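You operate a simulated robot arm through the tools that you are given. There is no shell and no other tool.

The job below is to be done with a simulated robot arm. You get a single attempt, and the scene is never put back.

JOB
Measure the yarn on the green bobbin by unwinding it; stand it in the bay marked short or long.
Fine: press reset once before unwinding; knob back to free.

Only the result counts: the job must be done as asked and must still hold three seconds after the hand-in. Knocking over, shifting, dropping, spilling or breaking anything else fails it.

ROBOT AND FRAMES
A 6-joint arm with a two-finger gripper, fixed in place. Base frame: the origin is on the floor under the middle of its stand, x ahead of it, y to its left, z up; the work surface is at about z = 800. Lengths are in mm, angles in degrees, forces in N, time in s.
With the tool pointing down near the work surface it reaches from about 480 to 820 mm from the base axis. Its first joint turns from -166.0 to 166.0 degrees. Payload 1.66 kg.
The TCP is the grasp point between the finger pads, 16 mm short of the fingertips. In the tool frame z runs along the fingers and y along their closing line. The gripper opens to 111 mm; its body begins 104 mm behind the TCP.
Orientation is that of the tool frame in the base frame, as a unit quaternion [x, y, z, w]. With the fingers straight down and closing along the base's y, the tool's x points along the base's -x, its y along +y and its z along -z.

CONTROLS
- The arm moves only by the tool send_rows. Its argument "series" is a list of rows, each a list of 3 entries, a list of its own where there are three numbers: the turn, a rotation vector about the base's x, y, z in units of 8 degrees (1.0 is 8 degrees), then the shift along the base's x, y, z in units of 40 mm (1.0 is 40 mm), then the opening, from 0 (shut) to 1 (fully open). In form: [[[rx, ry, rz], [tx, ty, tz], jaw], ...]. A call has 1 to 20 rows; each row shifts and turns the commanded pose from where the row before left it. A call with a number of a shift or a turn outside -1 to 1 is refused whole. A row lasts 0.2 s, in which the tool goes at most 50 mm and 8.6 degrees; a call with a longer step from one row to the next is refused whole, and so is a gripper value outside its range. Where a pose cannot be reached the arm comes as near as it can. A force on the tool above 40 N (or 10 N above the force at the start of the call, whichever is more), or a blocked arm, ends the call early, and 0.2 s more pass. Each finger travels about 169.8 mm/s and halts on what it meets, pressing with about 32 N; the grip force reading is that of the motor and also rises with nothing between the fingers. The clock runs only during rows and for 0.2 s after the last one: add rows that do not move to give the fingers time. It gives the time, the measured TCP pose, the force on the tool (base axes), the opening and the grip force at its end, in the units of the frame above (readings bear some noise), with the torque about the TCP (base axes, N m) and any sound that the robot's microphone picked up.
- Cameras (640 x 400 px; columns grow to the right, rows downward): "scene" is fixed at [209.3, 647.5, 1585.9]; the picture's right is [-0.86, -0.51, 0.00], its down [-0.30, 0.51, -0.80] and it looks along [0.41, -0.69, -0.59] (base axes); focal length 369 px, centre (320, 200). "wrist" rides on the gripper at [70, 14, -143] in the tool frame; the picture's right is [-0.19, 0.98, 0.00], its down [-0.87, -0.17, -0.47] and it looks along [-0.46, -0.09, 0.88] (tool axes); focal length 230 px, centre (320, 200). There is no depth. A picture from a camera that has moved, and an enlarged one, comes with that camera's place and axes in the base frame and with its lens. The place of the scene camera against the robot may be out by one fixed shift of up to 25 mm in any direction.
- grab_frame(camera): a new picture of that camera. No time passes.
- lift_body(by): moves the trunk up (or, below 0, down) by that many mm; the arm rides with it, the base frame stays. It gives what a move gives, with no picture.
- zoom(camera, box): a new picture of the part [left, top, right, bottom] of that camera's present view, enlarged. No time passes.
- job_done(): hands the job in; it is judged then, once.

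Places have to be worked out from the pictures, the camera data and where the tool is seen. Open the gripper and draw the arm clear of the work before you hand the job in, unless the task says otherwise.

The tools are called after "Request:" by a JSON object that holds its "api" and its "payload". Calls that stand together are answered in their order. send_rows: Moves the arm, as the interface text tells. Its arguments: {"type":"object","properties":{"series":{"type":"array","items":{"type":"array"}}},"required":["series"]} The other tools are called the same way: lift_body (by) moves the trunk up or down; grab_frame (camera) takes a picture; zoom (camera, box) takes an enlarged picture of a part of a camera's view; job_done () hands the job in.

At the start:

```text
time: 0.0
tool_pos: [483.3, -165.8, 1174.1]
tool_rot: [0.0, 1.0, 0.0, 0.0]
contact_force: [0.4, 0.0, -1.0]
ft_torque: [0.02, 0.0, 0.01]
opening: 110.9
grip_force: 0.1
trunk travel left (down, up): [-175.0, 415.0]
```

scene: 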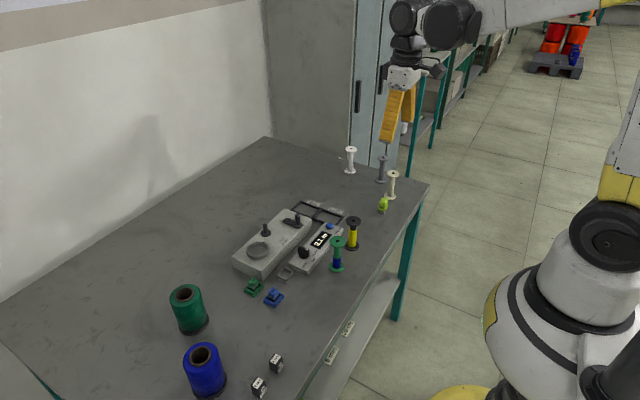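
wrist: 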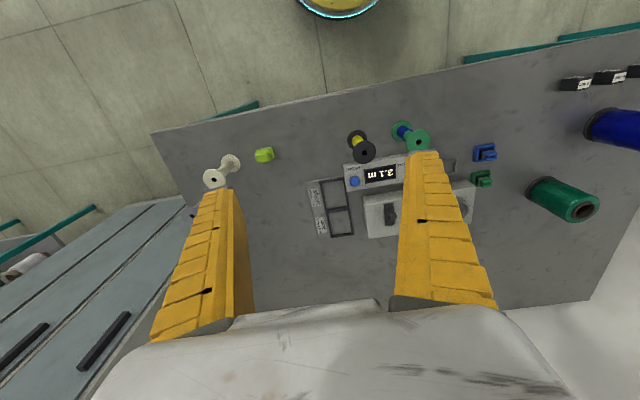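

I start by looking closely at the work area in both cameras to identify the bobbin, the counter, the knob and the bays.

Request:
{"api": "zoom", "payload": {"camera": "scene", "box": [220, 180, 380, 300]}}

Request:
{"api": "zoom", "payload": {"camera": "wrist", "box": [290, 110, 510, 250]}}

Request:
{"api": "zoom", "payload": {"camera": "scene", "box": [220, 260, 380, 400]}}

```text
3.33 times, centred on (300, 240) of scene
camera zoom: at [209.3, 647.5, 1585.9], right [-0.86, -0.51, 0.0], down [-0.3, 0.51, -0.8], along [0.41, -0.69, -0.59], focal length 1230 px, centre (387, 67)
```

zoom: 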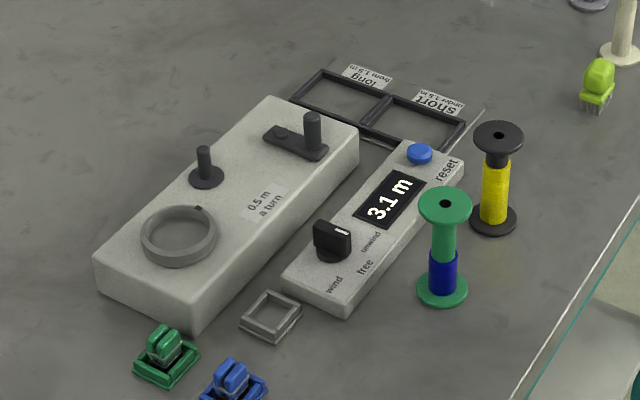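

```text
2.86 times, centred on (400, 180) of wrist
camera zoom: at [414.0, -151.4, 1316.3], right [0.19, 0.98, 0.0], down [0.87, -0.17, 0.47], along [0.46, -0.09, -0.88], focal length 657 px, centre (91, 257)
```

zoom: 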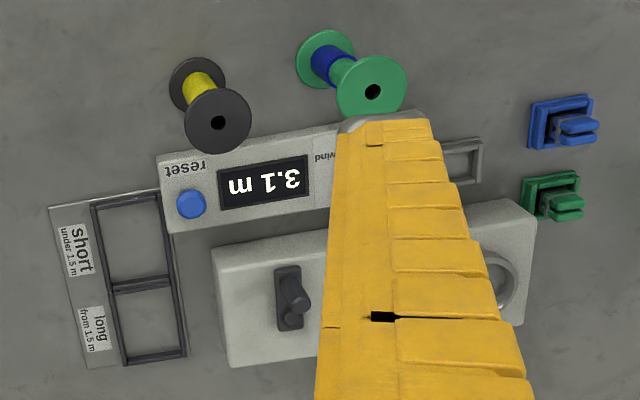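

```text
2.86 times, centred on (300, 330) of scene
camera zoom: at [209.3, 647.5, 1585.9], right [-0.86, -0.51, 0.0], down [-0.3, 0.51, -0.8], along [0.41, -0.69, -0.59], focal length 1055 px, centre (377, -171)
```

zoom: 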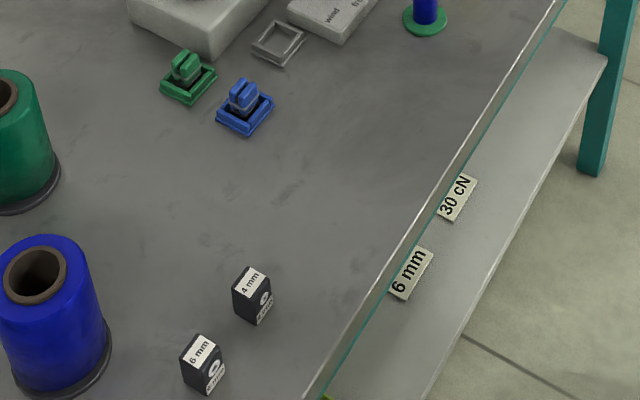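

The counter shows 3.1 m with the knob apparently on free. The green bobbin (blue yarn) stands near (550, 5). I move the hand up over the winder, staying high, for a clearer wrist view.

Request:
{"api": "send_rows", "payload": {"series": [[[0, 0, 0], [0.7, 0.7, 0], 1], [[0, 0, 0], [0.7, 0.7, 0], 1], [[0, 0, 0], [0.7, 0.7, 0], 1], [[0, 0, 0], [0.7, 0.7, 0], 1], [[0, 0, 0], [0.7, 0.7, 0], 1], [[0, 0, 0], [0.7, 0.7, 0], 1], [[0, 0, 0], [0.7, 0.7, 0], 1], [[0, 0, 0], [0, 0, 0], 1]]}}

Request:
{"api": "grab_frame", "payload": {"camera": "wrist"}}

Request:
{"api": "grab_frame", "payload": {"camera": "scene"}}

```text
time: 1.8
tool_pos: [681.7, 32.5, 1175.6]
tool_rot: [0.0, 1.0, 0.0, 0.0]
contact_force: [0.4, -0.1, -0.2]
ft_torque: [-0.02, -0.01, 0.0]
opening: 110.8
grip_force: 0.0
trunk travel left (down, up): [-175.0, 415.0]
```

```text
taken
camera wrist: at [610.6, 46.0, 1317.2], right [0.19, 0.98, 0.0], down [0.87, -0.17, 0.47], along [0.46, -0.09, -0.88], focal length 230 px, centre (320, 200)
```

wrist: 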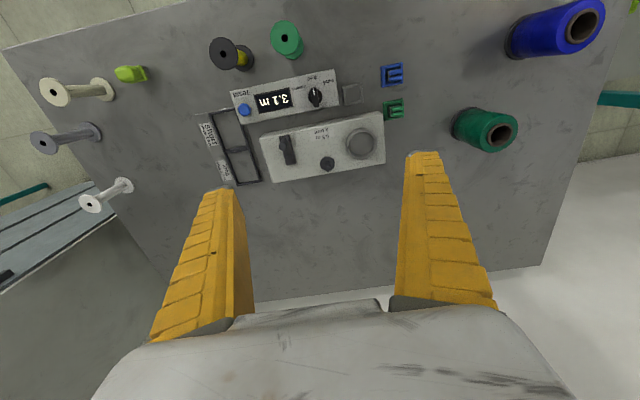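

```text
taken
```

scene: 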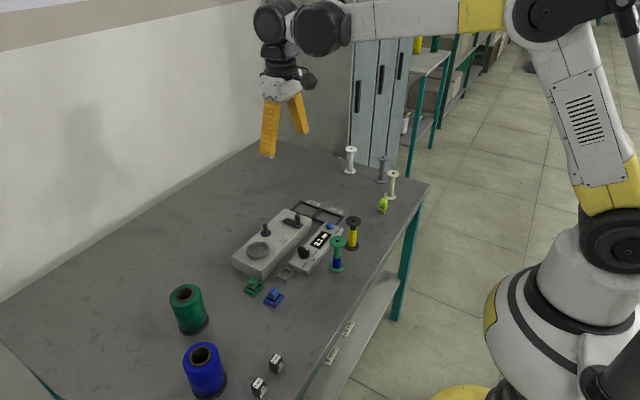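

Everything of interest is now unobstructed in the wrist view. I enlarge it for exact places.

Request:
{"api": "zoom", "payload": {"camera": "wrist", "box": [190, 10, 410, 150]}}

Request:
{"api": "zoom", "payload": {"camera": "wrist", "box": [190, 90, 310, 190]}}

Request:
{"api": "zoom", "payload": {"camera": "wrist", "box": [270, 60, 400, 190]}}

Request:
{"api": "zoom", "payload": {"camera": "scene", "box": [230, 195, 330, 285]}}

```text
2.86 times, centred on (300, 80) of wrist
camera zoom: at [610.6, 46.0, 1317.2], right [0.19, 0.98, 0.0], down [0.87, -0.17, 0.47], along [0.46, -0.09, -0.88], focal length 657 px, centre (377, 543)
```

zoom: 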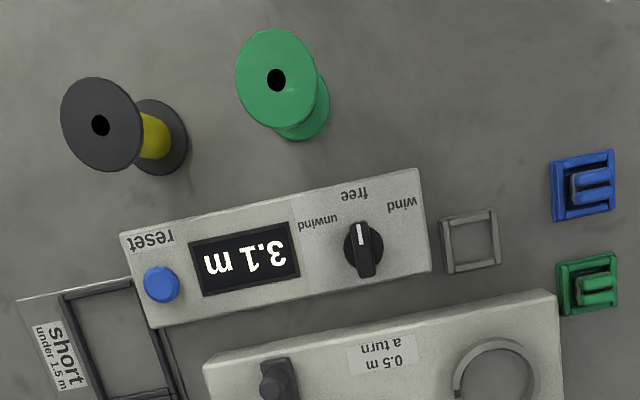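

```text
4.00 times, centred on (250, 140) of wrist
camera zoom: at [610.6, 46.0, 1317.2], right [0.19, 0.98, 0.0], down [0.87, -0.17, 0.47], along [0.46, -0.09, -0.88], focal length 920 px, centre (600, 440)
```

zoom: 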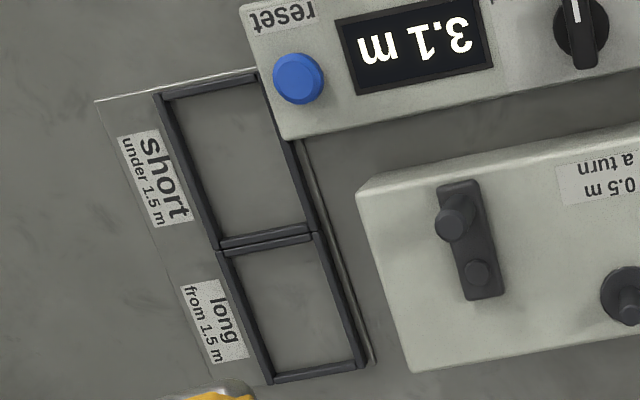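

```text
3.08 times, centred on (335, 125) of wrist
camera zoom: at [610.6, 46.0, 1317.2], right [0.19, 0.98, 0.0], down [0.87, -0.17, 0.47], along [0.46, -0.09, -0.88], focal length 708 px, centre (274, 431)
```

zoom: 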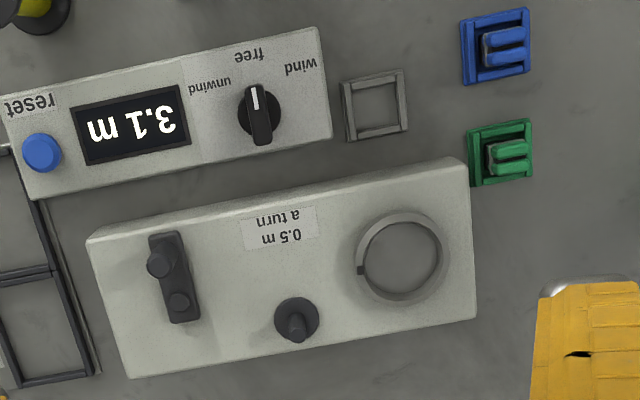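

```text
4.44 times, centred on (280, 240) of scene
camera zoom: at [209.3, 647.5, 1585.9], right [-0.86, -0.51, 0.0], down [-0.3, 0.51, -0.8], along [0.41, -0.69, -0.59], focal length 1640 px, centre (498, 22)
```

zoom: 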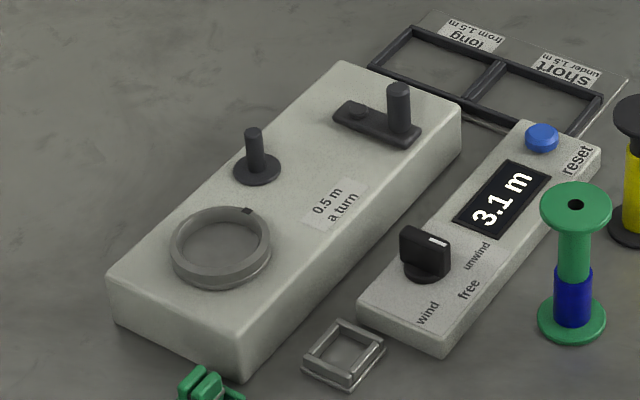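

From the wrist view I work out (z of tops guessed): counter box x 600–667, y −133–75; reset button ≈ (635, −111, 835); knob ≈ (639, 32); winder top z ≈ 845 with spindle ≈ (772, 29), crank pivot ≈ (742, −44) and handle ≈ (709, −45); bays at y ≈ −168. I go above the reset button with the gripper closing to check its place close up.

Request:
{"api": "send_rows", "payload": {"series": [[[0, 0, 0], [-0.163, -0.512, -0.77], 0.7], [[0, 0, 0], [-0.163, -0.512, -0.77], 0.4], [[0, 0, 0], [-0.163, -0.512, -0.77], 0.2], [[0, 0, 0], [-0.163, -0.512, -0.77], 0], [[0, 0, 0], [-0.163, -0.512, -0.77], 0], [[0, 0, 0], [-0.163, -0.512, -0.77], 0], [[0, 0, 0], [-0.163, -0.512, -0.77], 0], [[0, 0, 0], [0, 0, 0], 0]]}}

Request:
{"api": "grab_frame", "payload": {"camera": "wrist"}}

Request:
{"api": "zoom", "payload": {"camera": "scene", "box": [240, 140, 400, 260]}}

```text
time: 3.6
tool_pos: [635.0, -112.2, 959.2]
tool_rot: [0.0, 1.0, 0.0, 0.001]
contact_force: [-0.7, 0.5, 0.1]
ft_torque: [0.02, 0.0, 0.01]
opening: 0.0
grip_force: 28.7
trunk travel left (down, up): [-175.0, 415.0]
```

```text
taken
camera wrist: at [564.6, -98.6, 1101.3], right [0.19, 0.98, 0.0], down [0.87, -0.17, 0.47], along [0.46, -0.09, -0.88], focal length 230 px, centre (320, 200)
```

wrist: 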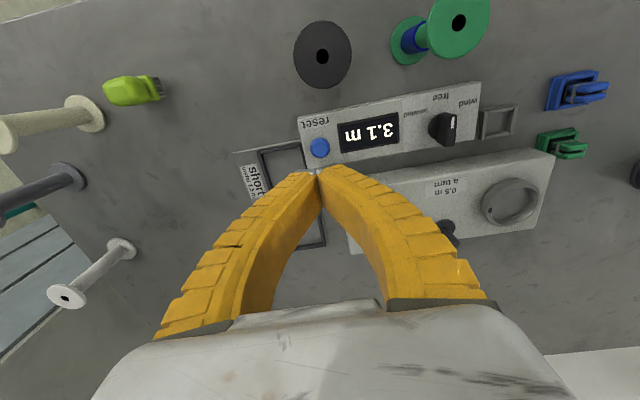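

```text
3.33 times, centred on (320, 200) of scene
camera zoom: at [209.3, 647.5, 1585.9], right [-0.86, -0.51, 0.0], down [-0.3, 0.51, -0.8], along [0.41, -0.69, -0.59], focal length 1230 px, centre (320, 200)
```

zoom: 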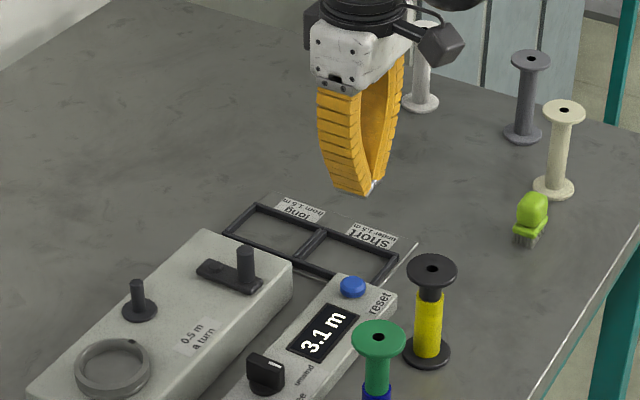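

The button lies almost straight under the closed tips, at about (634, −113). I lower the tips to a little above it and check.

Request:
{"api": "send_rows", "payload": {"series": [[[0, 0, 0], [-0.03, -0.02, -0.7], 0], [[0, 0, 0], [0, 0, -0.7], 0], [[0, 0, 0], [0, 0, -0.6], 0], [[0, 0, 0], [0, 0, -0.3], 0], [[0, 0, 0], [0, 0, 0], 0]]}}

Request:
{"api": "zoom", "payload": {"camera": "wrist", "box": [240, 120, 400, 220]}}

Request:
{"api": "zoom", "payload": {"camera": "scene", "box": [290, 180, 370, 240]}}

```text
time: 4.8
tool_pos: [632.9, -112.5, 866.7]
tool_rot: [0.0, 1.0, 0.0, 0.001]
contact_force: [0.2, 0.2, -0.8]
ft_torque: [0.02, 0.0, -0.01]
opening: 0.1
grip_force: 28.5
trunk travel left (down, up): [-175.0, 415.0]
```

```text
4.00 times, centred on (320, 170) of wrist
camera zoom: at [562.8, -99.2, 1008.4], right [0.19, 0.98, 0.0], down [0.87, -0.17, 0.47], along [0.46, -0.09, -0.88], focal length 920 px, centre (320, 320)
```

zoom: 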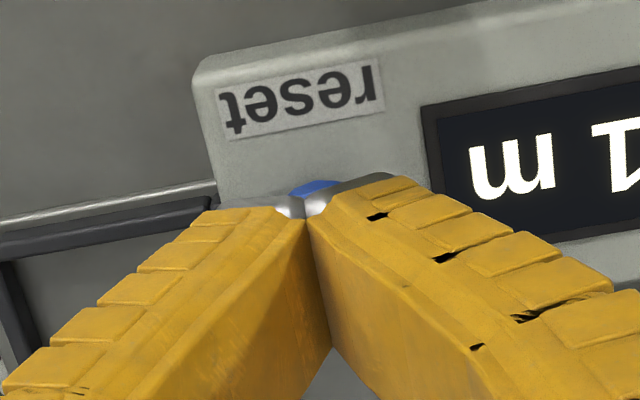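

```text
6.67 times, centred on (330, 210) of scene
camera zoom: at [209.3, 647.5, 1585.9], right [-0.86, -0.51, 0.0], down [-0.3, 0.51, -0.8], along [0.41, -0.69, -0.59], focal length 2461 px, centre (253, 133)
```

zoom: 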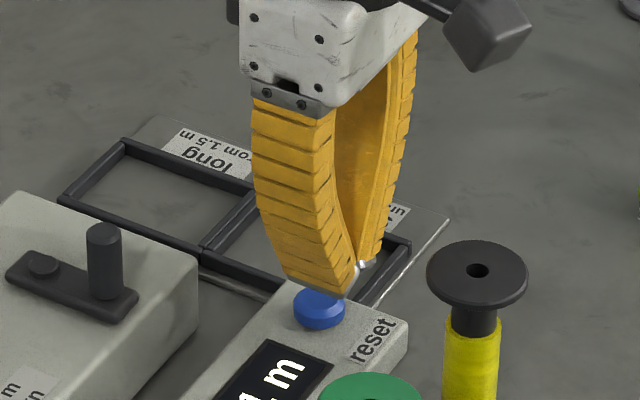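

The tips are about 8 mm above the button centre. I press down in small steps, watching force and sound.

Request:
{"api": "send_rows", "payload": {"series": [[[0, 0, 0], [0.01, -0.01, -0.1], 0], [[0, 0, 0], [0, 0, -0.1], 0], [[0, 0, 0], [0, 0, -0.05], 0]]}}

Request:
{"api": "zoom", "payload": {"camera": "scene", "box": [280, 180, 370, 260]}}

```text
time: 5.6
tool_pos: [634.3, -113.8, 856.4]
tool_rot: [0.0, 1.0, 0.0, 0.0]
contact_force: [-0.6, 0.3, 0.2]
ft_torque: [0.0, -0.02, -0.02]
opening: 0.0
grip_force: 28.9
trunk travel left (down, up): [-175.0, 415.0]
```

```text
5.00 times, centred on (325, 220) of scene
camera zoom: at [209.3, 647.5, 1585.9], right [-0.86, -0.51, 0.0], down [-0.3, 0.51, -0.8], along [0.41, -0.69, -0.59], focal length 1846 px, centre (295, 100)
```

zoom: 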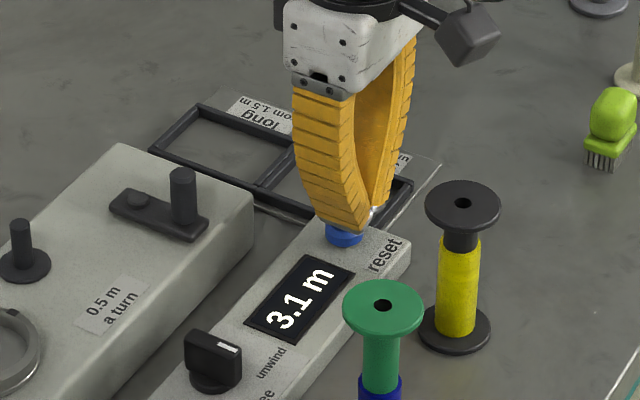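

No contact yet at TCP z 856. I continue down in 2 mm steps.

Request:
{"api": "send_rows", "payload": {"series": [[[0, 0, 0], [0, 0, -0.05], 0], [[0, 0, 0], [0, 0, -0.05], 0], [[0, 0, 0], [0, 0, 0], 0]]}}

Request:
{"api": "zoom", "payload": {"camera": "scene", "box": [280, 180, 370, 260]}}

```text
time: 6.4
tool_pos: [634.2, -112.6, 853.6]
tool_rot: [0.0, 1.0, 0.0, -0.001]
contact_force: [0.4, -0.2, 0.0]
ft_torque: [0.03, -0.01, 0.0]
opening: 0.0
grip_force: 28.7
trunk travel left (down, up): [-175.0, 415.0]
```

```text
5.00 times, centred on (325, 220) of scene
camera zoom: at [209.3, 647.5, 1585.9], right [-0.86, -0.51, 0.0], down [-0.3, 0.51, -0.8], along [0.41, -0.69, -0.59], focal length 1846 px, centre (295, 100)
```

zoom: 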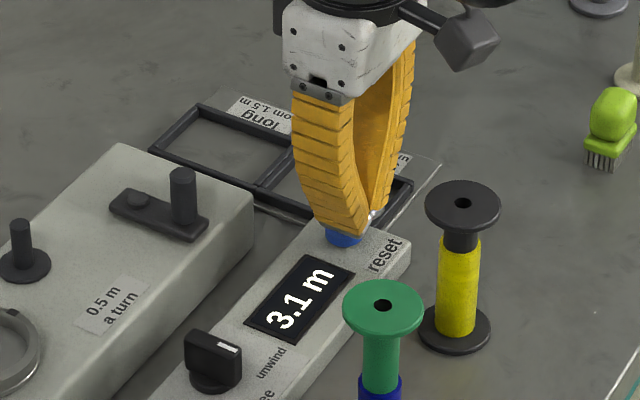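

Still no force at z ≈ 853. I keep going down in 2 mm steps.

Request:
{"api": "send_rows", "payload": {"series": [[[0, 0, 0], [0, 0, -0.05], 0], [[0, 0, 0], [0, 0, -0.05], 0], [[0, 0, 0], [0, 0, 0], 0]]}}

Request:
{"api": "zoom", "payload": {"camera": "scene", "box": [280, 180, 370, 260]}}

```text
time: 7.2
tool_pos: [633.6, -113.9, 848.4]
tool_rot: [0.0, 1.0, 0.0, 0.001]
contact_force: [0.1, -0.1, -0.2]
ft_torque: [0.0, -0.01, 0.0]
opening: 0.3
grip_force: 28.9
trunk travel left (down, up): [-175.0, 415.0]
```

```text
5.00 times, centred on (325, 220) of scene
camera zoom: at [209.3, 647.5, 1585.9], right [-0.86, -0.51, 0.0], down [-0.3, 0.51, -0.8], along [0.41, -0.69, -0.59], focal length 1846 px, centre (295, 100)
```

zoom: 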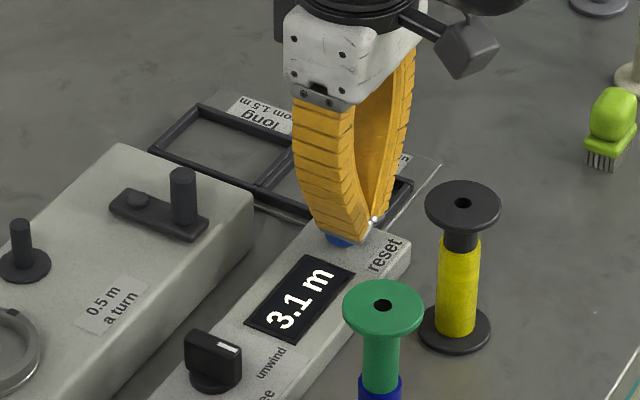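

The tip (z ≈ 832) is just about on the button with no force yet; I continue.

Request:
{"api": "send_rows", "payload": {"series": [[[0, 0, 0], [0, 0, -0.05], 0], [[0, 0, 0], [0, 0, 0], 0]]}}

Request:
{"api": "zoom", "payload": {"camera": "scene", "box": [280, 180, 370, 260]}}

```text
time: 7.8
tool_pos: [633.9, -113.7, 846.4]
tool_rot: [0.0, 1.0, 0.0, 0.0]
contact_force: [0.5, 0.8, 1.3]
ft_torque: [0.02, -0.02, 0.01]
opening: 6.2
grip_force: 28.5
trunk travel left (down, up): [-175.0, 415.0]
```

```text
5.00 times, centred on (325, 220) of scene
camera zoom: at [209.3, 647.5, 1585.9], right [-0.86, -0.51, 0.0], down [-0.3, 0.51, -0.8], along [0.41, -0.69, -0.59], focal length 1846 px, centre (295, 100)
```

zoom: 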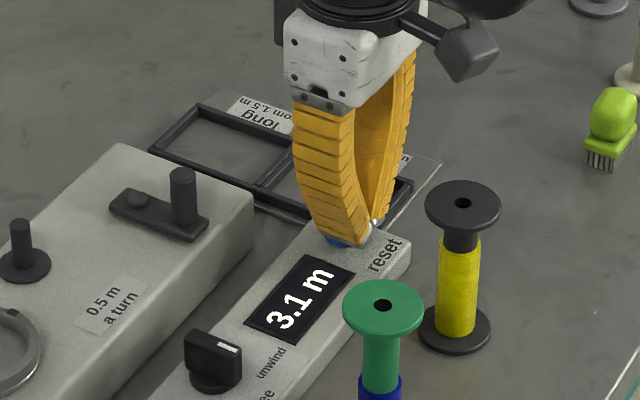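

A light contact now (1.3 N), and the opening reads 6 mm, so the tips seem to be spreading a little on the button. I check the wrist view before pressing harder.

Request:
{"api": "zoom", "payload": {"camera": "wrist", "box": [270, 140, 370, 220]}}

Request:
{"api": "zoom", "payload": {"camera": "scene", "box": [310, 205, 350, 235]}}

```text
5.00 times, centred on (320, 180) of wrist
camera zoom: at [564.0, -100.1, 988.4], right [0.19, 0.98, 0.0], down [0.87, -0.17, 0.47], along [0.46, -0.09, -0.88], focal length 1150 px, centre (320, 300)
```

zoom: 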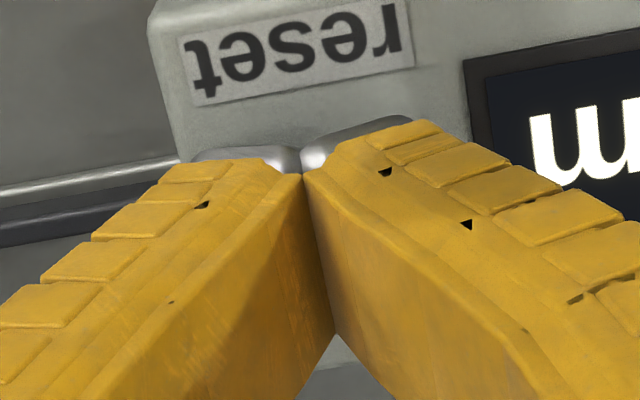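

```text
13.33 times, centred on (330, 220) of scene
camera zoom: at [209.3, 647.5, 1585.9], right [-0.86, -0.51, 0.0], down [-0.3, 0.51, -0.8], along [0.41, -0.69, -0.59], focal length 4922 px, centre (187, -67)
```

zoom: 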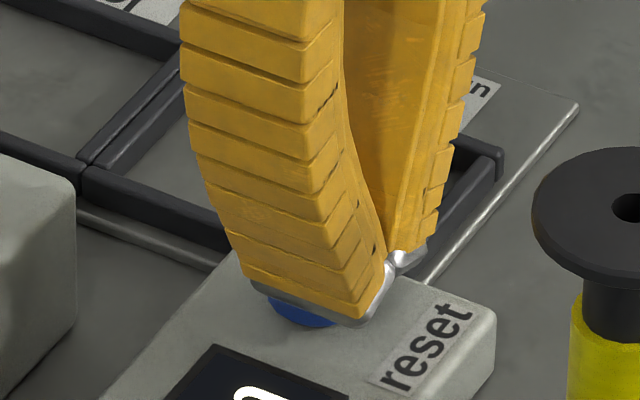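

The closed tips sit on the button. I press another 2 mm and hold.

Request:
{"api": "send_rows", "payload": {"series": [[[0, 0, 0], [0, 0, -0.05], 0], [[0, 0, 0], [0, 0, 0], 0]]}}

Request:
{"api": "zoom", "payload": {"camera": "scene", "box": [280, 180, 370, 260]}}

```text
time: 8.4
tool_pos: [633.4, -113.8, 844.2]
tool_rot: [-0.001, 1.0, 0.0, 0.0]
contact_force: [1.0, -0.6, 1.0]
ft_torque: [0.02, -0.02, -0.02]
opening: 5.7
grip_force: 28.4
trunk travel left (down, up): [-175.0, 415.0]
```

```text
5.00 times, centred on (325, 220) of scene
camera zoom: at [209.3, 647.5, 1585.9], right [-0.86, -0.51, 0.0], down [-0.3, 0.51, -0.8], along [0.41, -0.69, -0.59], focal length 1846 px, centre (295, 100)
```

zoom: 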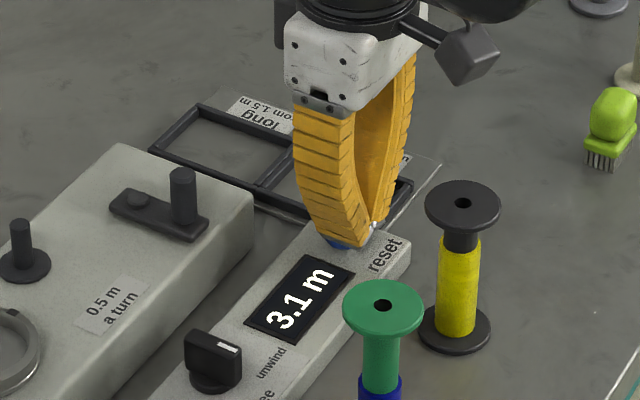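

Force still tiny (1 N) and the display unchanged; the button is sinking softly. Another 2 mm.

Request:
{"api": "send_rows", "payload": {"series": [[[0, 0, 0], [0, 0, -0.05], 0], [[0, 0, 0], [0, 0, 0], 0]]}}

Request:
{"api": "zoom", "payload": {"camera": "scene", "box": [280, 180, 370, 260]}}

```text
time: 9.0
tool_pos: [634.0, -113.4, 842.9]
tool_rot: [0.0, 1.0, 0.0, 0.0]
contact_force: [-1.4, 0.4, 2.6]
ft_torque: [0.04, -0.01, -0.04]
opening: 6.0
grip_force: 27.8
trunk travel left (down, up): [-175.0, 415.0]
heard: click
```

```text
5.00 times, centred on (325, 220) of scene
camera zoom: at [209.3, 647.5, 1585.9], right [-0.86, -0.51, 0.0], down [-0.3, 0.51, -0.8], along [0.41, -0.69, -0.59], focal length 1846 px, centre (295, 100)
```

zoom: 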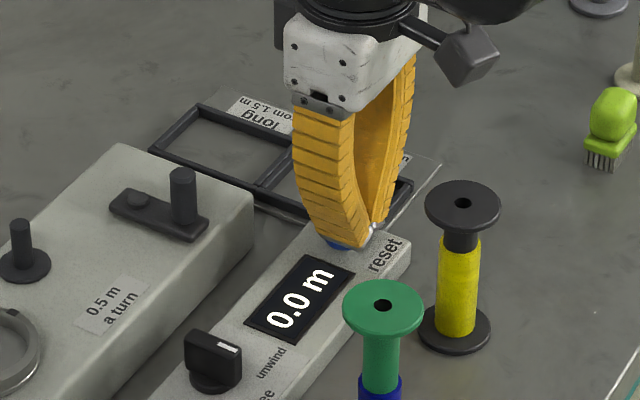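

The click came and the display shows 0.0 m. I rise straight up off the button, then go over the spindle with open fingers to measure it closely.

Request:
{"api": "send_rows", "payload": {"series": [[[0, 0, 0], [0, 0, 0.5], 0], [[0, 0, 0], [0, 0, 1], 0], [[0, 0, 0], [0, 0, 1], 0], [[0, 0, 0], [0, 0, 0.93], 0.3], [[0, 0, 0], [0.69, 0.712, 0], 0.6], [[0, 0, 0], [0.69, 0.712, 0], 0.7], [[0, 0, 0], [0.69, 0.712, 0], 0.7], [[0, 0, 0], [0.69, 0.712, 0], 0.7], [[0, 0, 0], [0.69, 0.712, 0], 0.7], [[0, 0, 0], [0, 0, 0], 0.7], [[0, 0, 0], [0, 0, 0], 0.7]]}}

Request:
{"api": "grab_frame", "payload": {"camera": "wrist"}}

Request:
{"api": "zoom", "payload": {"camera": "wrist", "box": [280, 110, 360, 170]}}

Request:
{"api": "zoom", "payload": {"camera": "scene", "box": [240, 180, 370, 280]}}

```text
time: 11.4
tool_pos: [772.2, 25.8, 980.6]
tool_rot: [-0.001, 1.0, 0.0, 0.0]
contact_force: [-0.5, 0.4, -0.4]
ft_torque: [0.02, -0.02, 0.02]
opening: 79.1
grip_force: 1.3
trunk travel left (down, up): [-175.0, 415.0]
```

```text
taken
camera wrist: at [701.9, 40.8, 1122.9], right [0.19, 0.98, 0.0], down [0.87, -0.17, 0.47], along [0.46, -0.09, -0.88], focal length 230 px, centre (320, 200)
```

wrist: 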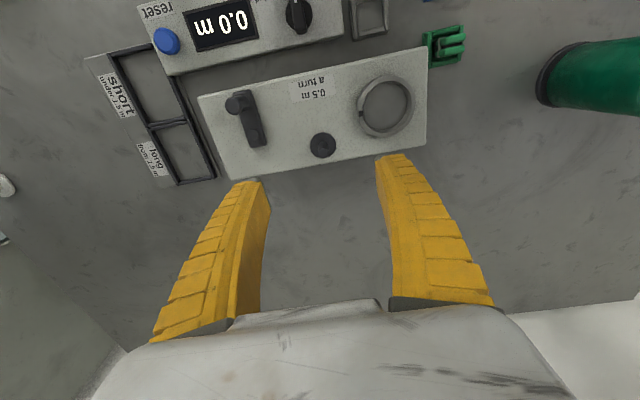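

```text
6.67 times, centred on (320, 140) of wrist
camera zoom: at [701.9, 40.8, 1122.9], right [0.19, 0.98, 0.0], down [0.87, -0.17, 0.47], along [0.46, -0.09, -0.88], focal length 1534 px, centre (320, 600)
```

zoom: 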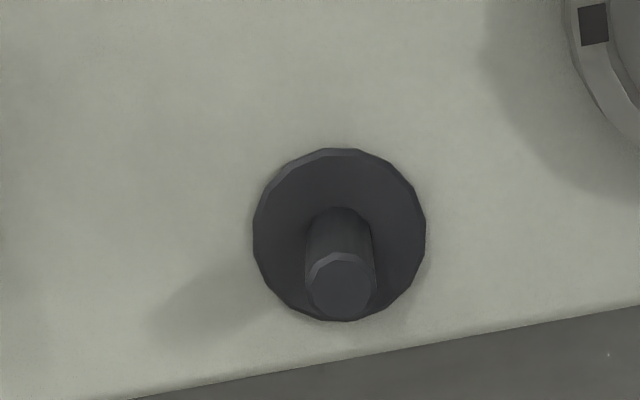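

```text
4.00 times, centred on (305, 230) of scene
camera zoom: at [209.3, 647.5, 1585.9], right [-0.86, -0.51, 0.0], down [-0.3, 0.51, -0.8], along [0.41, -0.69, -0.59], focal length 1476 px, centre (380, 80)
```

zoom: 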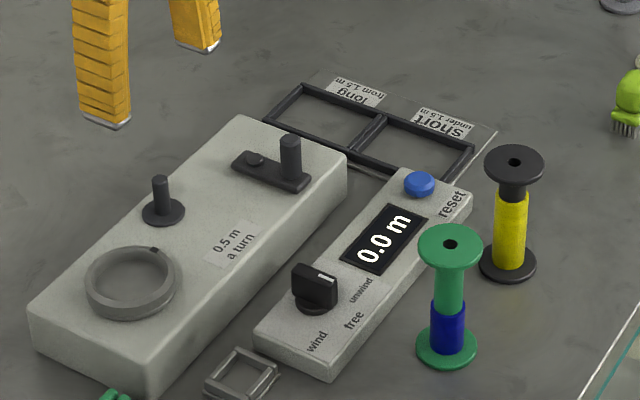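

The spindle peg is about 11 mm thick, standing about 33 mm on a 31 mm disk at roughly (773, 32). I check the hole size in the bobbin and re-read the settled pose.

Request:
{"api": "send_rows", "payload": {"series": [[[0, 0, 0], [0, 0, 0], 0.7], [[0, 0, 0], [0, 0, 0], 0.7]]}}

Request:
{"api": "zoom", "payload": {"camera": "scene", "box": [320, 230, 360, 275]}}

Request:
{"api": "zoom", "payload": {"camera": "wrist", "box": [280, 110, 360, 170]}}

Request:
{"api": "zoom", "payload": {"camera": "wrist", "box": [200, 60, 320, 190]}}

```text
time: 12.0
tool_pos: [772.4, 26.8, 980.1]
tool_rot: [0.0, 1.0, 0.0, 0.0]
contact_force: [-0.3, 0.2, 0.7]
ft_torque: [-0.03, -0.01, 0.0]
opening: 79.3
grip_force: 1.0
trunk travel left (down, up): [-175.0, 415.0]
```

```text
8.89 times, centred on (340, 252) of scene
camera zoom: at [209.3, 647.5, 1585.9], right [-0.86, -0.51, 0.0], down [-0.3, 0.51, -0.8], along [0.41, -0.69, -0.59], focal length 3281 px, centre (142, -267)
```

zoom: 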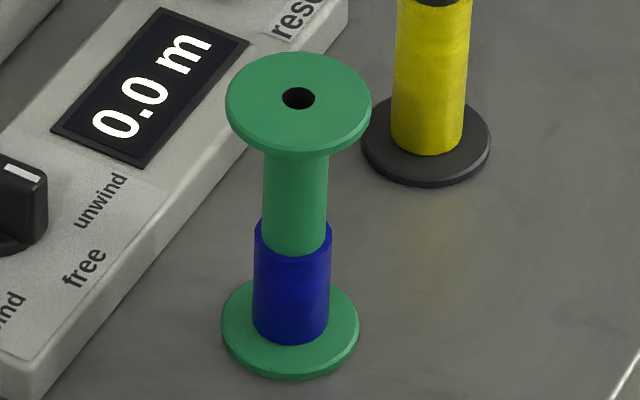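

```text
6.67 times, centred on (320, 140) of wrist
camera zoom: at [702.1, 40.8, 1122.7], right [0.19, 0.98, 0.0], down [0.87, -0.17, 0.47], along [0.46, -0.09, -0.88], focal length 1534 px, centre (320, 600)
```

zoom: 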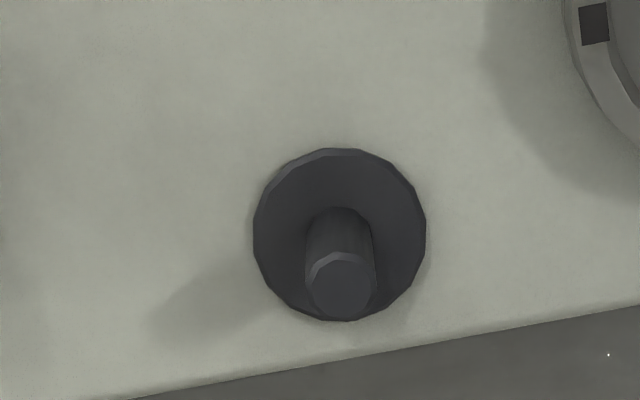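

```text
3.08 times, centred on (260, 125) of wrist
camera zoom: at [702.1, 40.8, 1122.7], right [0.19, 0.98, 0.0], down [0.87, -0.17, 0.47], along [0.46, -0.09, -0.88], focal length 708 px, centre (505, 431)
```

zoom: 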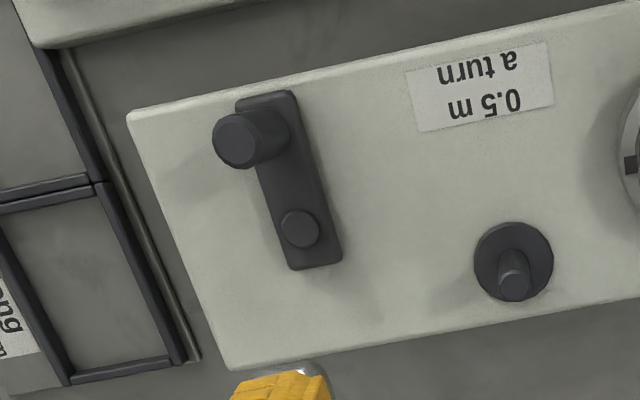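

The bobbin's top hole looks about 9–10 mm, the flange about 43 mm. I now go over the green bobbin at (549, 4), still high, to measure its exact position relative to the hand.

Request:
{"api": "send_rows", "payload": {"series": [[[0, 0, 0], [-0.93, -0.094, 0], 0.7], [[0, 0, 0], [-0.93, -0.094, 0], 0.7], [[0, 0, 0], [-0.93, -0.094, 0], 0.7], [[0, 0, 0], [-0.93, -0.094, 0], 0.7], [[0, 0, 0], [-0.93, -0.094, 0], 0.7], [[0, 0, 0], [-0.93, -0.094, 0], 0.7], [[0, 0, 0], [0, 0, 0], 0.7], [[0, 0, 0], [0, 0, 0], 0.7]]}}

Request:
{"api": "grab_frame", "payload": {"camera": "wrist"}}

Request:
{"api": "zoom", "payload": {"camera": "wrist", "box": [270, 90, 370, 170]}}

Request:
{"api": "zoom", "payload": {"camera": "scene", "box": [290, 160, 400, 280]}}

```text
time: 13.8
tool_pos: [549.2, 5.5, 979.2]
tool_rot: [0.0, 1.0, 0.0, 0.0]
contact_force: [0.1, 0.8, 0.9]
ft_torque: [0.0, 0.02, -0.04]
opening: 79.2
grip_force: 1.1
trunk travel left (down, up): [-175.0, 415.0]
```

```text
taken
camera wrist: at [477.3, 19.3, 1120.4], right [0.19, 0.98, 0.0], down [0.87, -0.17, 0.47], along [0.46, -0.09, -0.88], focal length 230 px, centre (320, 200)
```

wrist: 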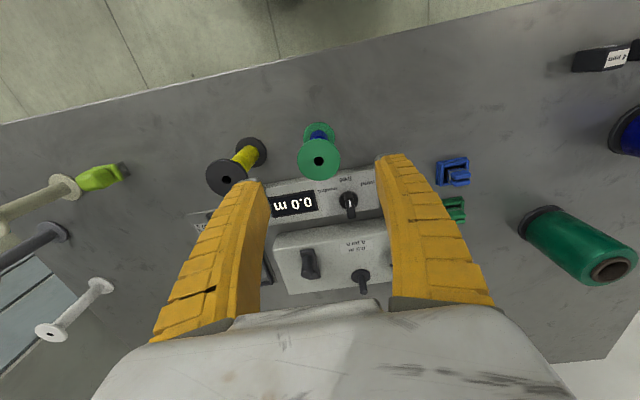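

```text
5.00 times, centred on (320, 130) of wrist
camera zoom: at [477.3, 19.3, 1120.4], right [0.19, 0.98, 0.0], down [0.87, -0.17, 0.47], along [0.46, -0.09, -0.88], focal length 1150 px, centre (320, 550)
```

zoom: 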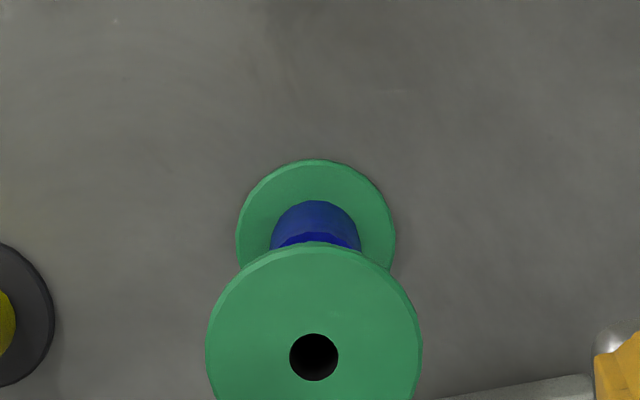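

```text
3.33 times, centred on (345, 220) of scene
camera zoom: at [209.3, 647.5, 1585.9], right [-0.86, -0.51, 0.0], down [-0.3, 0.51, -0.8], along [0.41, -0.69, -0.59], focal length 1230 px, centre (237, 133)
```

zoom: 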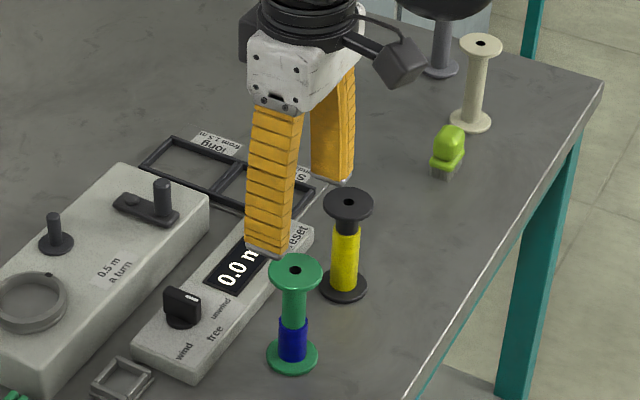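

The bobbin centre measures (551, 4); height ≈ 99 mm, flange ≈ 44 mm. I lower the open fingers to just above the top flange and check alignment.

Request:
{"api": "send_rows", "payload": {"series": [[[0, 0, 0], [0.057, -0.042, -0.5], 0.62], [[0, 0, 0], [0, 0, -0.5], 0.62], [[0, 0, 0], [0, 0, -0.42], 0.62], [[0, 0, 0], [0, 0, 0], 0.62], [[0, 0, 0], [0, 0, 0], 0.62]]}}

Request:
{"api": "grab_frame", "payload": {"camera": "wrist"}}

Request:
{"api": "zoom", "payload": {"camera": "scene", "box": [290, 180, 390, 280]}}

```text
time: 15.0
tool_pos: [550.5, 5.3, 922.6]
tool_rot: [0.0, 1.0, 0.0, 0.0]
contact_force: [-1.2, -0.7, 0.5]
ft_torque: [0.0, 0.01, 0.0]
opening: 70.8
grip_force: 1.0
trunk travel left (down, up): [-175.0, 415.0]
```

```text
taken
camera wrist: at [479.5, 19.3, 1064.6], right [0.19, 0.98, 0.0], down [0.87, -0.17, 0.47], along [0.46, -0.09, -0.88], focal length 230 px, centre (320, 200)
```

wrist: 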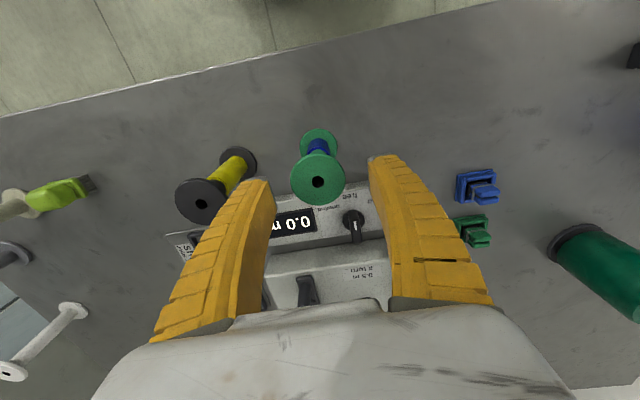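

```text
4.00 times, centred on (340, 230) of scene
camera zoom: at [209.3, 647.5, 1585.9], right [-0.86, -0.51, 0.0], down [-0.3, 0.51, -0.8], along [0.41, -0.69, -0.59], focal length 1476 px, centre (240, 80)
```

zoom: 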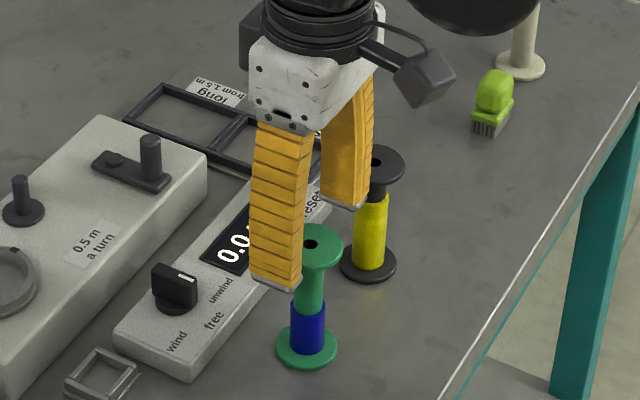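

Fingers straddle the flange evenly, with clearance to the yellow bobbin. I lower so the pads reach the flange rim and close the gripper.

Request:
{"api": "send_rows", "payload": {"series": [[[0, 0, 0], [0, -0.015, -0.35], 0.62], [[0, 0, 0], [0, 0, -0.33], 0.62], [[0, 0, 0], [0, 0, 0], 0.62], [[0, 0, 0], [0, 0, 0], 0.45], [[0, 0, 0], [0, 0, 0], 0.4], [[0, 0, 0], [0, 0, 0], 0.3], [[0, 0, 0], [0, 0, 0], 0.2], [[0, 0, 0], [0, 0, 0], 0.2]]}}

Request:
{"api": "grab_frame", "payload": {"camera": "wrist"}}

Request:
{"api": "zoom", "payload": {"camera": "scene", "box": [290, 180, 390, 280]}}

```text
time: 16.8
tool_pos: [550.8, 3.5, 895.6]
tool_rot: [0.001, 1.0, 0.001, 0.001]
contact_force: [0.4, 0.3, 0.2]
ft_torque: [-0.03, -0.05, 0.03]
opening: 33.4
grip_force: 32.3
trunk travel left (down, up): [-175.0, 415.0]
```

```text
taken
camera wrist: at [479.7, 17.4, 1037.3], right [0.19, 0.98, 0.0], down [0.87, -0.17, 0.47], along [0.46, -0.09, -0.88], focal length 230 px, centre (320, 200)
```

wrist: 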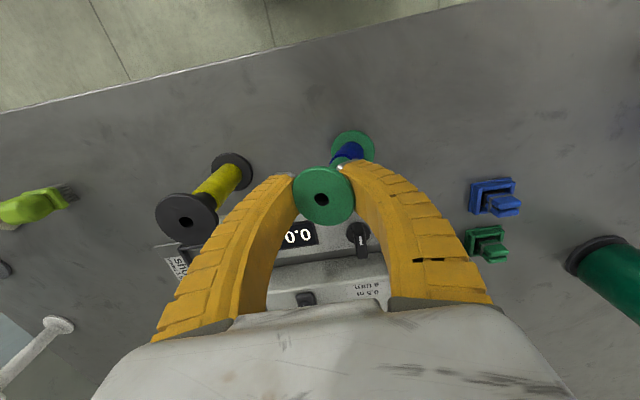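

```text
4.00 times, centred on (340, 230) of scene
camera zoom: at [209.3, 647.5, 1585.9], right [-0.86, -0.51, 0.0], down [-0.3, 0.51, -0.8], along [0.41, -0.69, -0.59], focal length 1476 px, centre (240, 80)
```

zoom: 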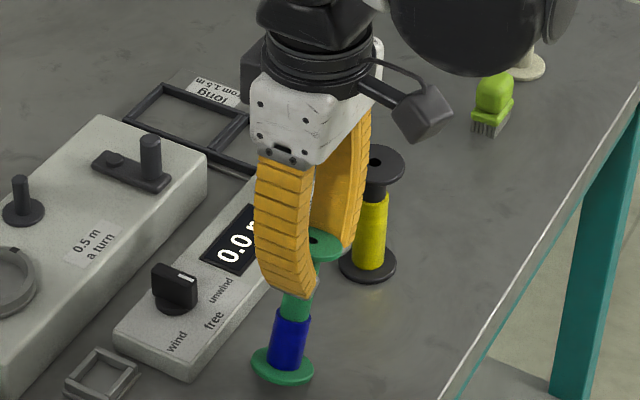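

The compliant tips curled under the flange and the bobbin has tilted in the grip. I look closely before doing anything more.

Request:
{"api": "zoom", "payload": {"camera": "wrist", "box": [270, 120, 390, 230]}}

Request:
{"api": "zoom", "payload": {"camera": "scene", "box": [335, 225, 385, 285]}}

Request:
{"api": "zoom", "payload": {"camera": "scene", "box": [325, 210, 385, 280]}}

```text
3.64 times, centred on (330, 175) of wrist
camera zoom: at [479.7, 17.4, 1037.3], right [0.19, 0.98, 0.0], down [0.87, -0.17, 0.47], along [0.46, -0.09, -0.88], focal length 837 px, centre (284, 291)
```

zoom: 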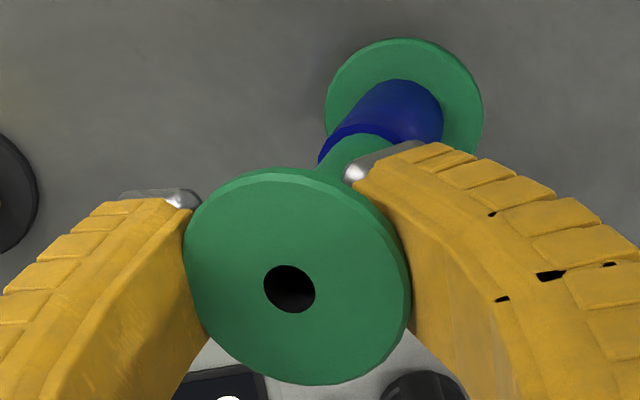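

```text
6.67 times, centred on (360, 255) of scene
camera zoom: at [209.3, 647.5, 1585.9], right [-0.86, -0.51, 0.0], down [-0.3, 0.51, -0.8], along [0.41, -0.69, -0.59], focal length 2461 px, centre (53, -167)
```

zoom: 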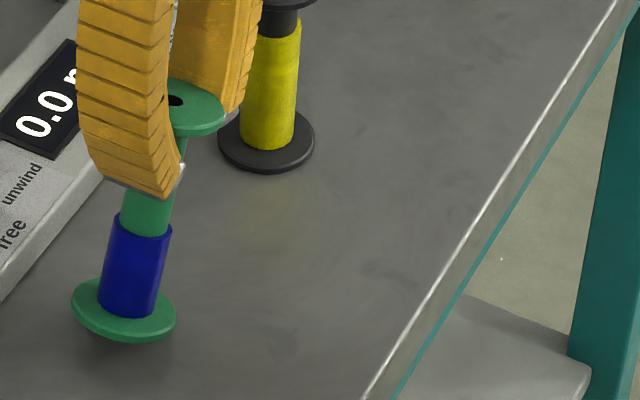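

```text
5.71 times, centred on (355, 245) of scene
camera zoom: at [209.3, 647.5, 1585.9], right [-0.86, -0.51, 0.0], down [-0.3, 0.51, -0.8], along [0.41, -0.69, -0.59], focal length 2109 px, centre (120, -57)
```

zoom: 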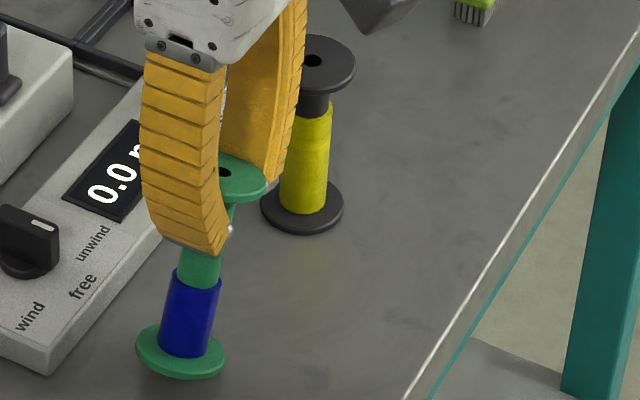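

The bobbin leans (top toward −y, about 18°) because the finger slopes wedged under its rim. I ease the grip just enough to cage the flange, so that it rests against the +y finger, and look again.

Request:
{"api": "send_rows", "payload": {"series": [[[0, 0, 0], [0, 0.05, 0], 0.34], [[0, 0, 0], [0, 0.05, 0], 0.37], [[0, 0, 0], [0, 0.05, 0], 0.4], [[0, 0, 0], [0, 0, 0], 0.43], [[0, 0, 0], [0, 0, 0], 0.43]]}}

Request:
{"api": "zoom", "payload": {"camera": "wrist", "box": [250, 110, 400, 230]}}

Request:
{"api": "zoom", "payload": {"camera": "scene", "box": [325, 210, 385, 280]}}

```text
time: 18.0
tool_pos: [549.9, 9.8, 896.6]
tool_rot: [0.0, 1.0, 0.0, 0.0]
contact_force: [-0.2, -0.2, -0.2]
ft_torque: [-0.01, 0.02, 0.03]
opening: 50.3
grip_force: 2.2
trunk travel left (down, up): [-175.0, 415.0]
```

```text
3.33 times, centred on (325, 170) of wrist
camera zoom: at [480.2, 23.5, 1038.0], right [0.19, 0.98, 0.0], down [0.87, -0.17, 0.47], along [0.46, -0.09, -0.88], focal length 767 px, centre (303, 300)
```

zoom: 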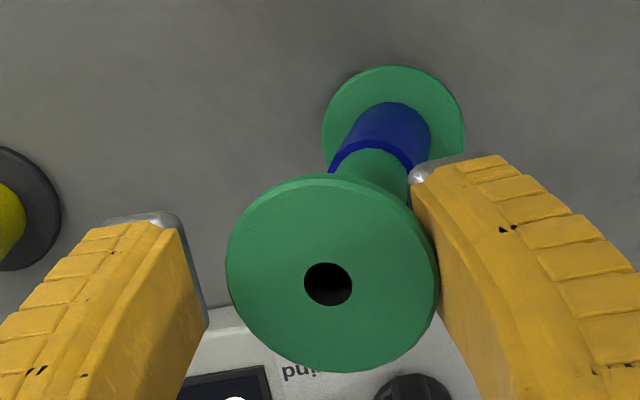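

```text
5.71 times, centred on (355, 245) of scene
camera zoom: at [209.3, 647.5, 1585.9], right [-0.86, -0.51, 0.0], down [-0.3, 0.51, -0.8], along [0.41, -0.69, -0.59], focal length 2109 px, centre (120, -57)
```

zoom: 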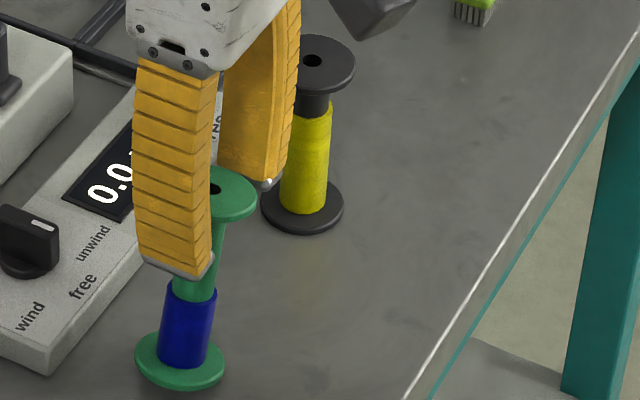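

It leans gently on the +y finger (bottom at y ≈ 38, top at y ≈ 15). I follow it slowly toward +y so that it comes back upright by its own weight.

Request:
{"api": "send_rows", "payload": {"series": [[[0, 0, 0], [0, 0.1, 0], 0.43], [[0, 0, 0], [0, 0.1, 0], 0.43], [[0, 0, 0], [0, 0.1, 0], 0.43], [[0, 0, 0], [0, 0.1, 0], 0.43], [[0, 0, 0], [0, 0.1, 0], 0.43], [[0, 0, 0], [0, 0.1, 0], 0.43], [[0, 0, 0], [0, 0.05, 0], 0.43], [[0, 0, 0], [0, 0, 0], 0.43], [[0, 0, 0], [0, 0, 0], 0.43]]}}

Request:
{"api": "zoom", "payload": {"camera": "wrist", "box": [250, 110, 400, 230]}}

Request:
{"api": "zoom", "payload": {"camera": "scene", "box": [325, 210, 385, 280]}}

```text
time: 20.0
tool_pos: [550.7, 35.6, 894.6]
tool_rot: [0.0, 1.0, 0.0, -0.001]
contact_force: [0.2, 0.0, -0.8]
ft_torque: [0.01, -0.01, 0.02]
opening: 50.1
grip_force: 1.9
trunk travel left (down, up): [-175.0, 415.0]
```

```text
3.33 times, centred on (325, 170) of wrist
camera zoom: at [481.1, 49.5, 1037.7], right [0.19, 0.98, 0.0], down [0.87, -0.17, 0.47], along [0.46, -0.09, -0.88], focal length 767 px, centre (303, 300)
```

zoom: 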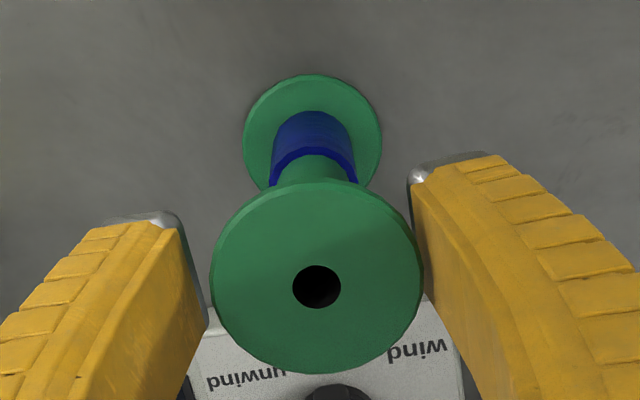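

```text
5.71 times, centred on (355, 245) of scene
camera zoom: at [209.3, 647.5, 1585.9], right [-0.86, -0.51, 0.0], down [-0.3, 0.51, -0.8], along [0.41, -0.69, -0.59], focal length 2109 px, centre (120, -57)
```

zoom: 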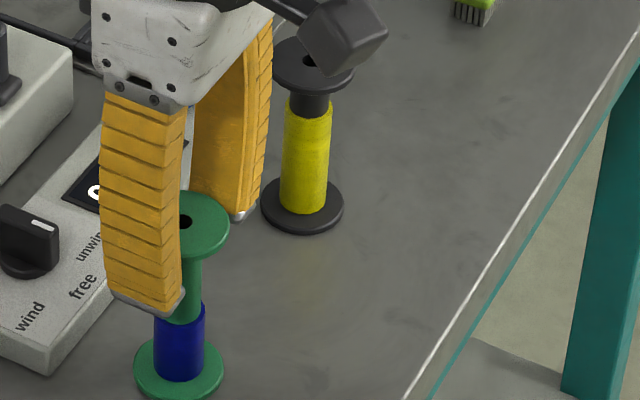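

The bobbin is upright again at (550, 38.6). I open wider, centre on it, and go deeper so that the tips will close on the bare barrel (tip z ≈ 855) under the flange, above the yarn.

Request:
{"api": "send_rows", "payload": {"series": [[[0, 0, 0], [0, 0, 0], 0.52], [[0, 0, 0], [0, 0.06, 0], 0.6], [[0, 0, 0], [0, 0, 0], 0.62], [[0, 0, 0], [0, 0, -0.3], 0.62], [[0, 0, 0], [0, 0, -0.3], 0.62], [[0, 0, 0], [0, 0, 0], 0.62], [[0, 0, 0], [0, 0, 0], 0.62]]}}

Request:
{"api": "grab_frame", "payload": {"camera": "wrist"}}

Request:
{"api": "zoom", "payload": {"camera": "scene", "box": [325, 210, 385, 280]}}

```text
time: 21.6
tool_pos: [551.7, 37.2, 872.3]
tool_rot: [-0.001, 1.0, 0.0, 0.0]
contact_force: [-0.2, -0.4, -0.2]
ft_torque: [-0.01, -0.01, 0.01]
opening: 70.5
grip_force: 1.0
trunk travel left (down, up): [-175.0, 415.0]
```

```text
taken
camera wrist: at [481.5, 51.4, 1014.5], right [0.19, 0.98, 0.0], down [0.87, -0.17, 0.47], along [0.46, -0.09, -0.88], focal length 230 px, centre (320, 200)
```

wrist: 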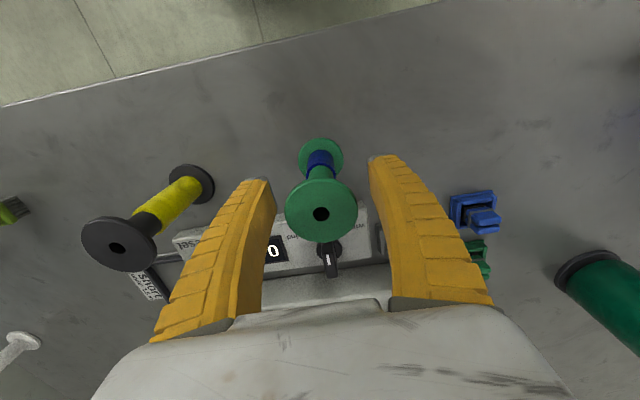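

```text
5.71 times, centred on (355, 245) of scene
camera zoom: at [209.3, 647.5, 1585.9], right [-0.86, -0.51, 0.0], down [-0.3, 0.51, -0.8], along [0.41, -0.69, -0.59], focal length 2109 px, centre (120, -57)
```

zoom: 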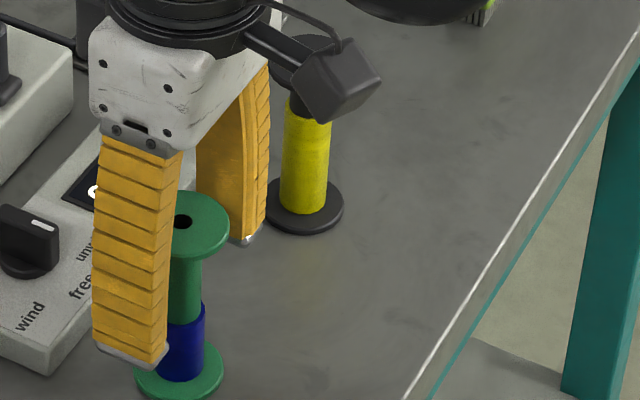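

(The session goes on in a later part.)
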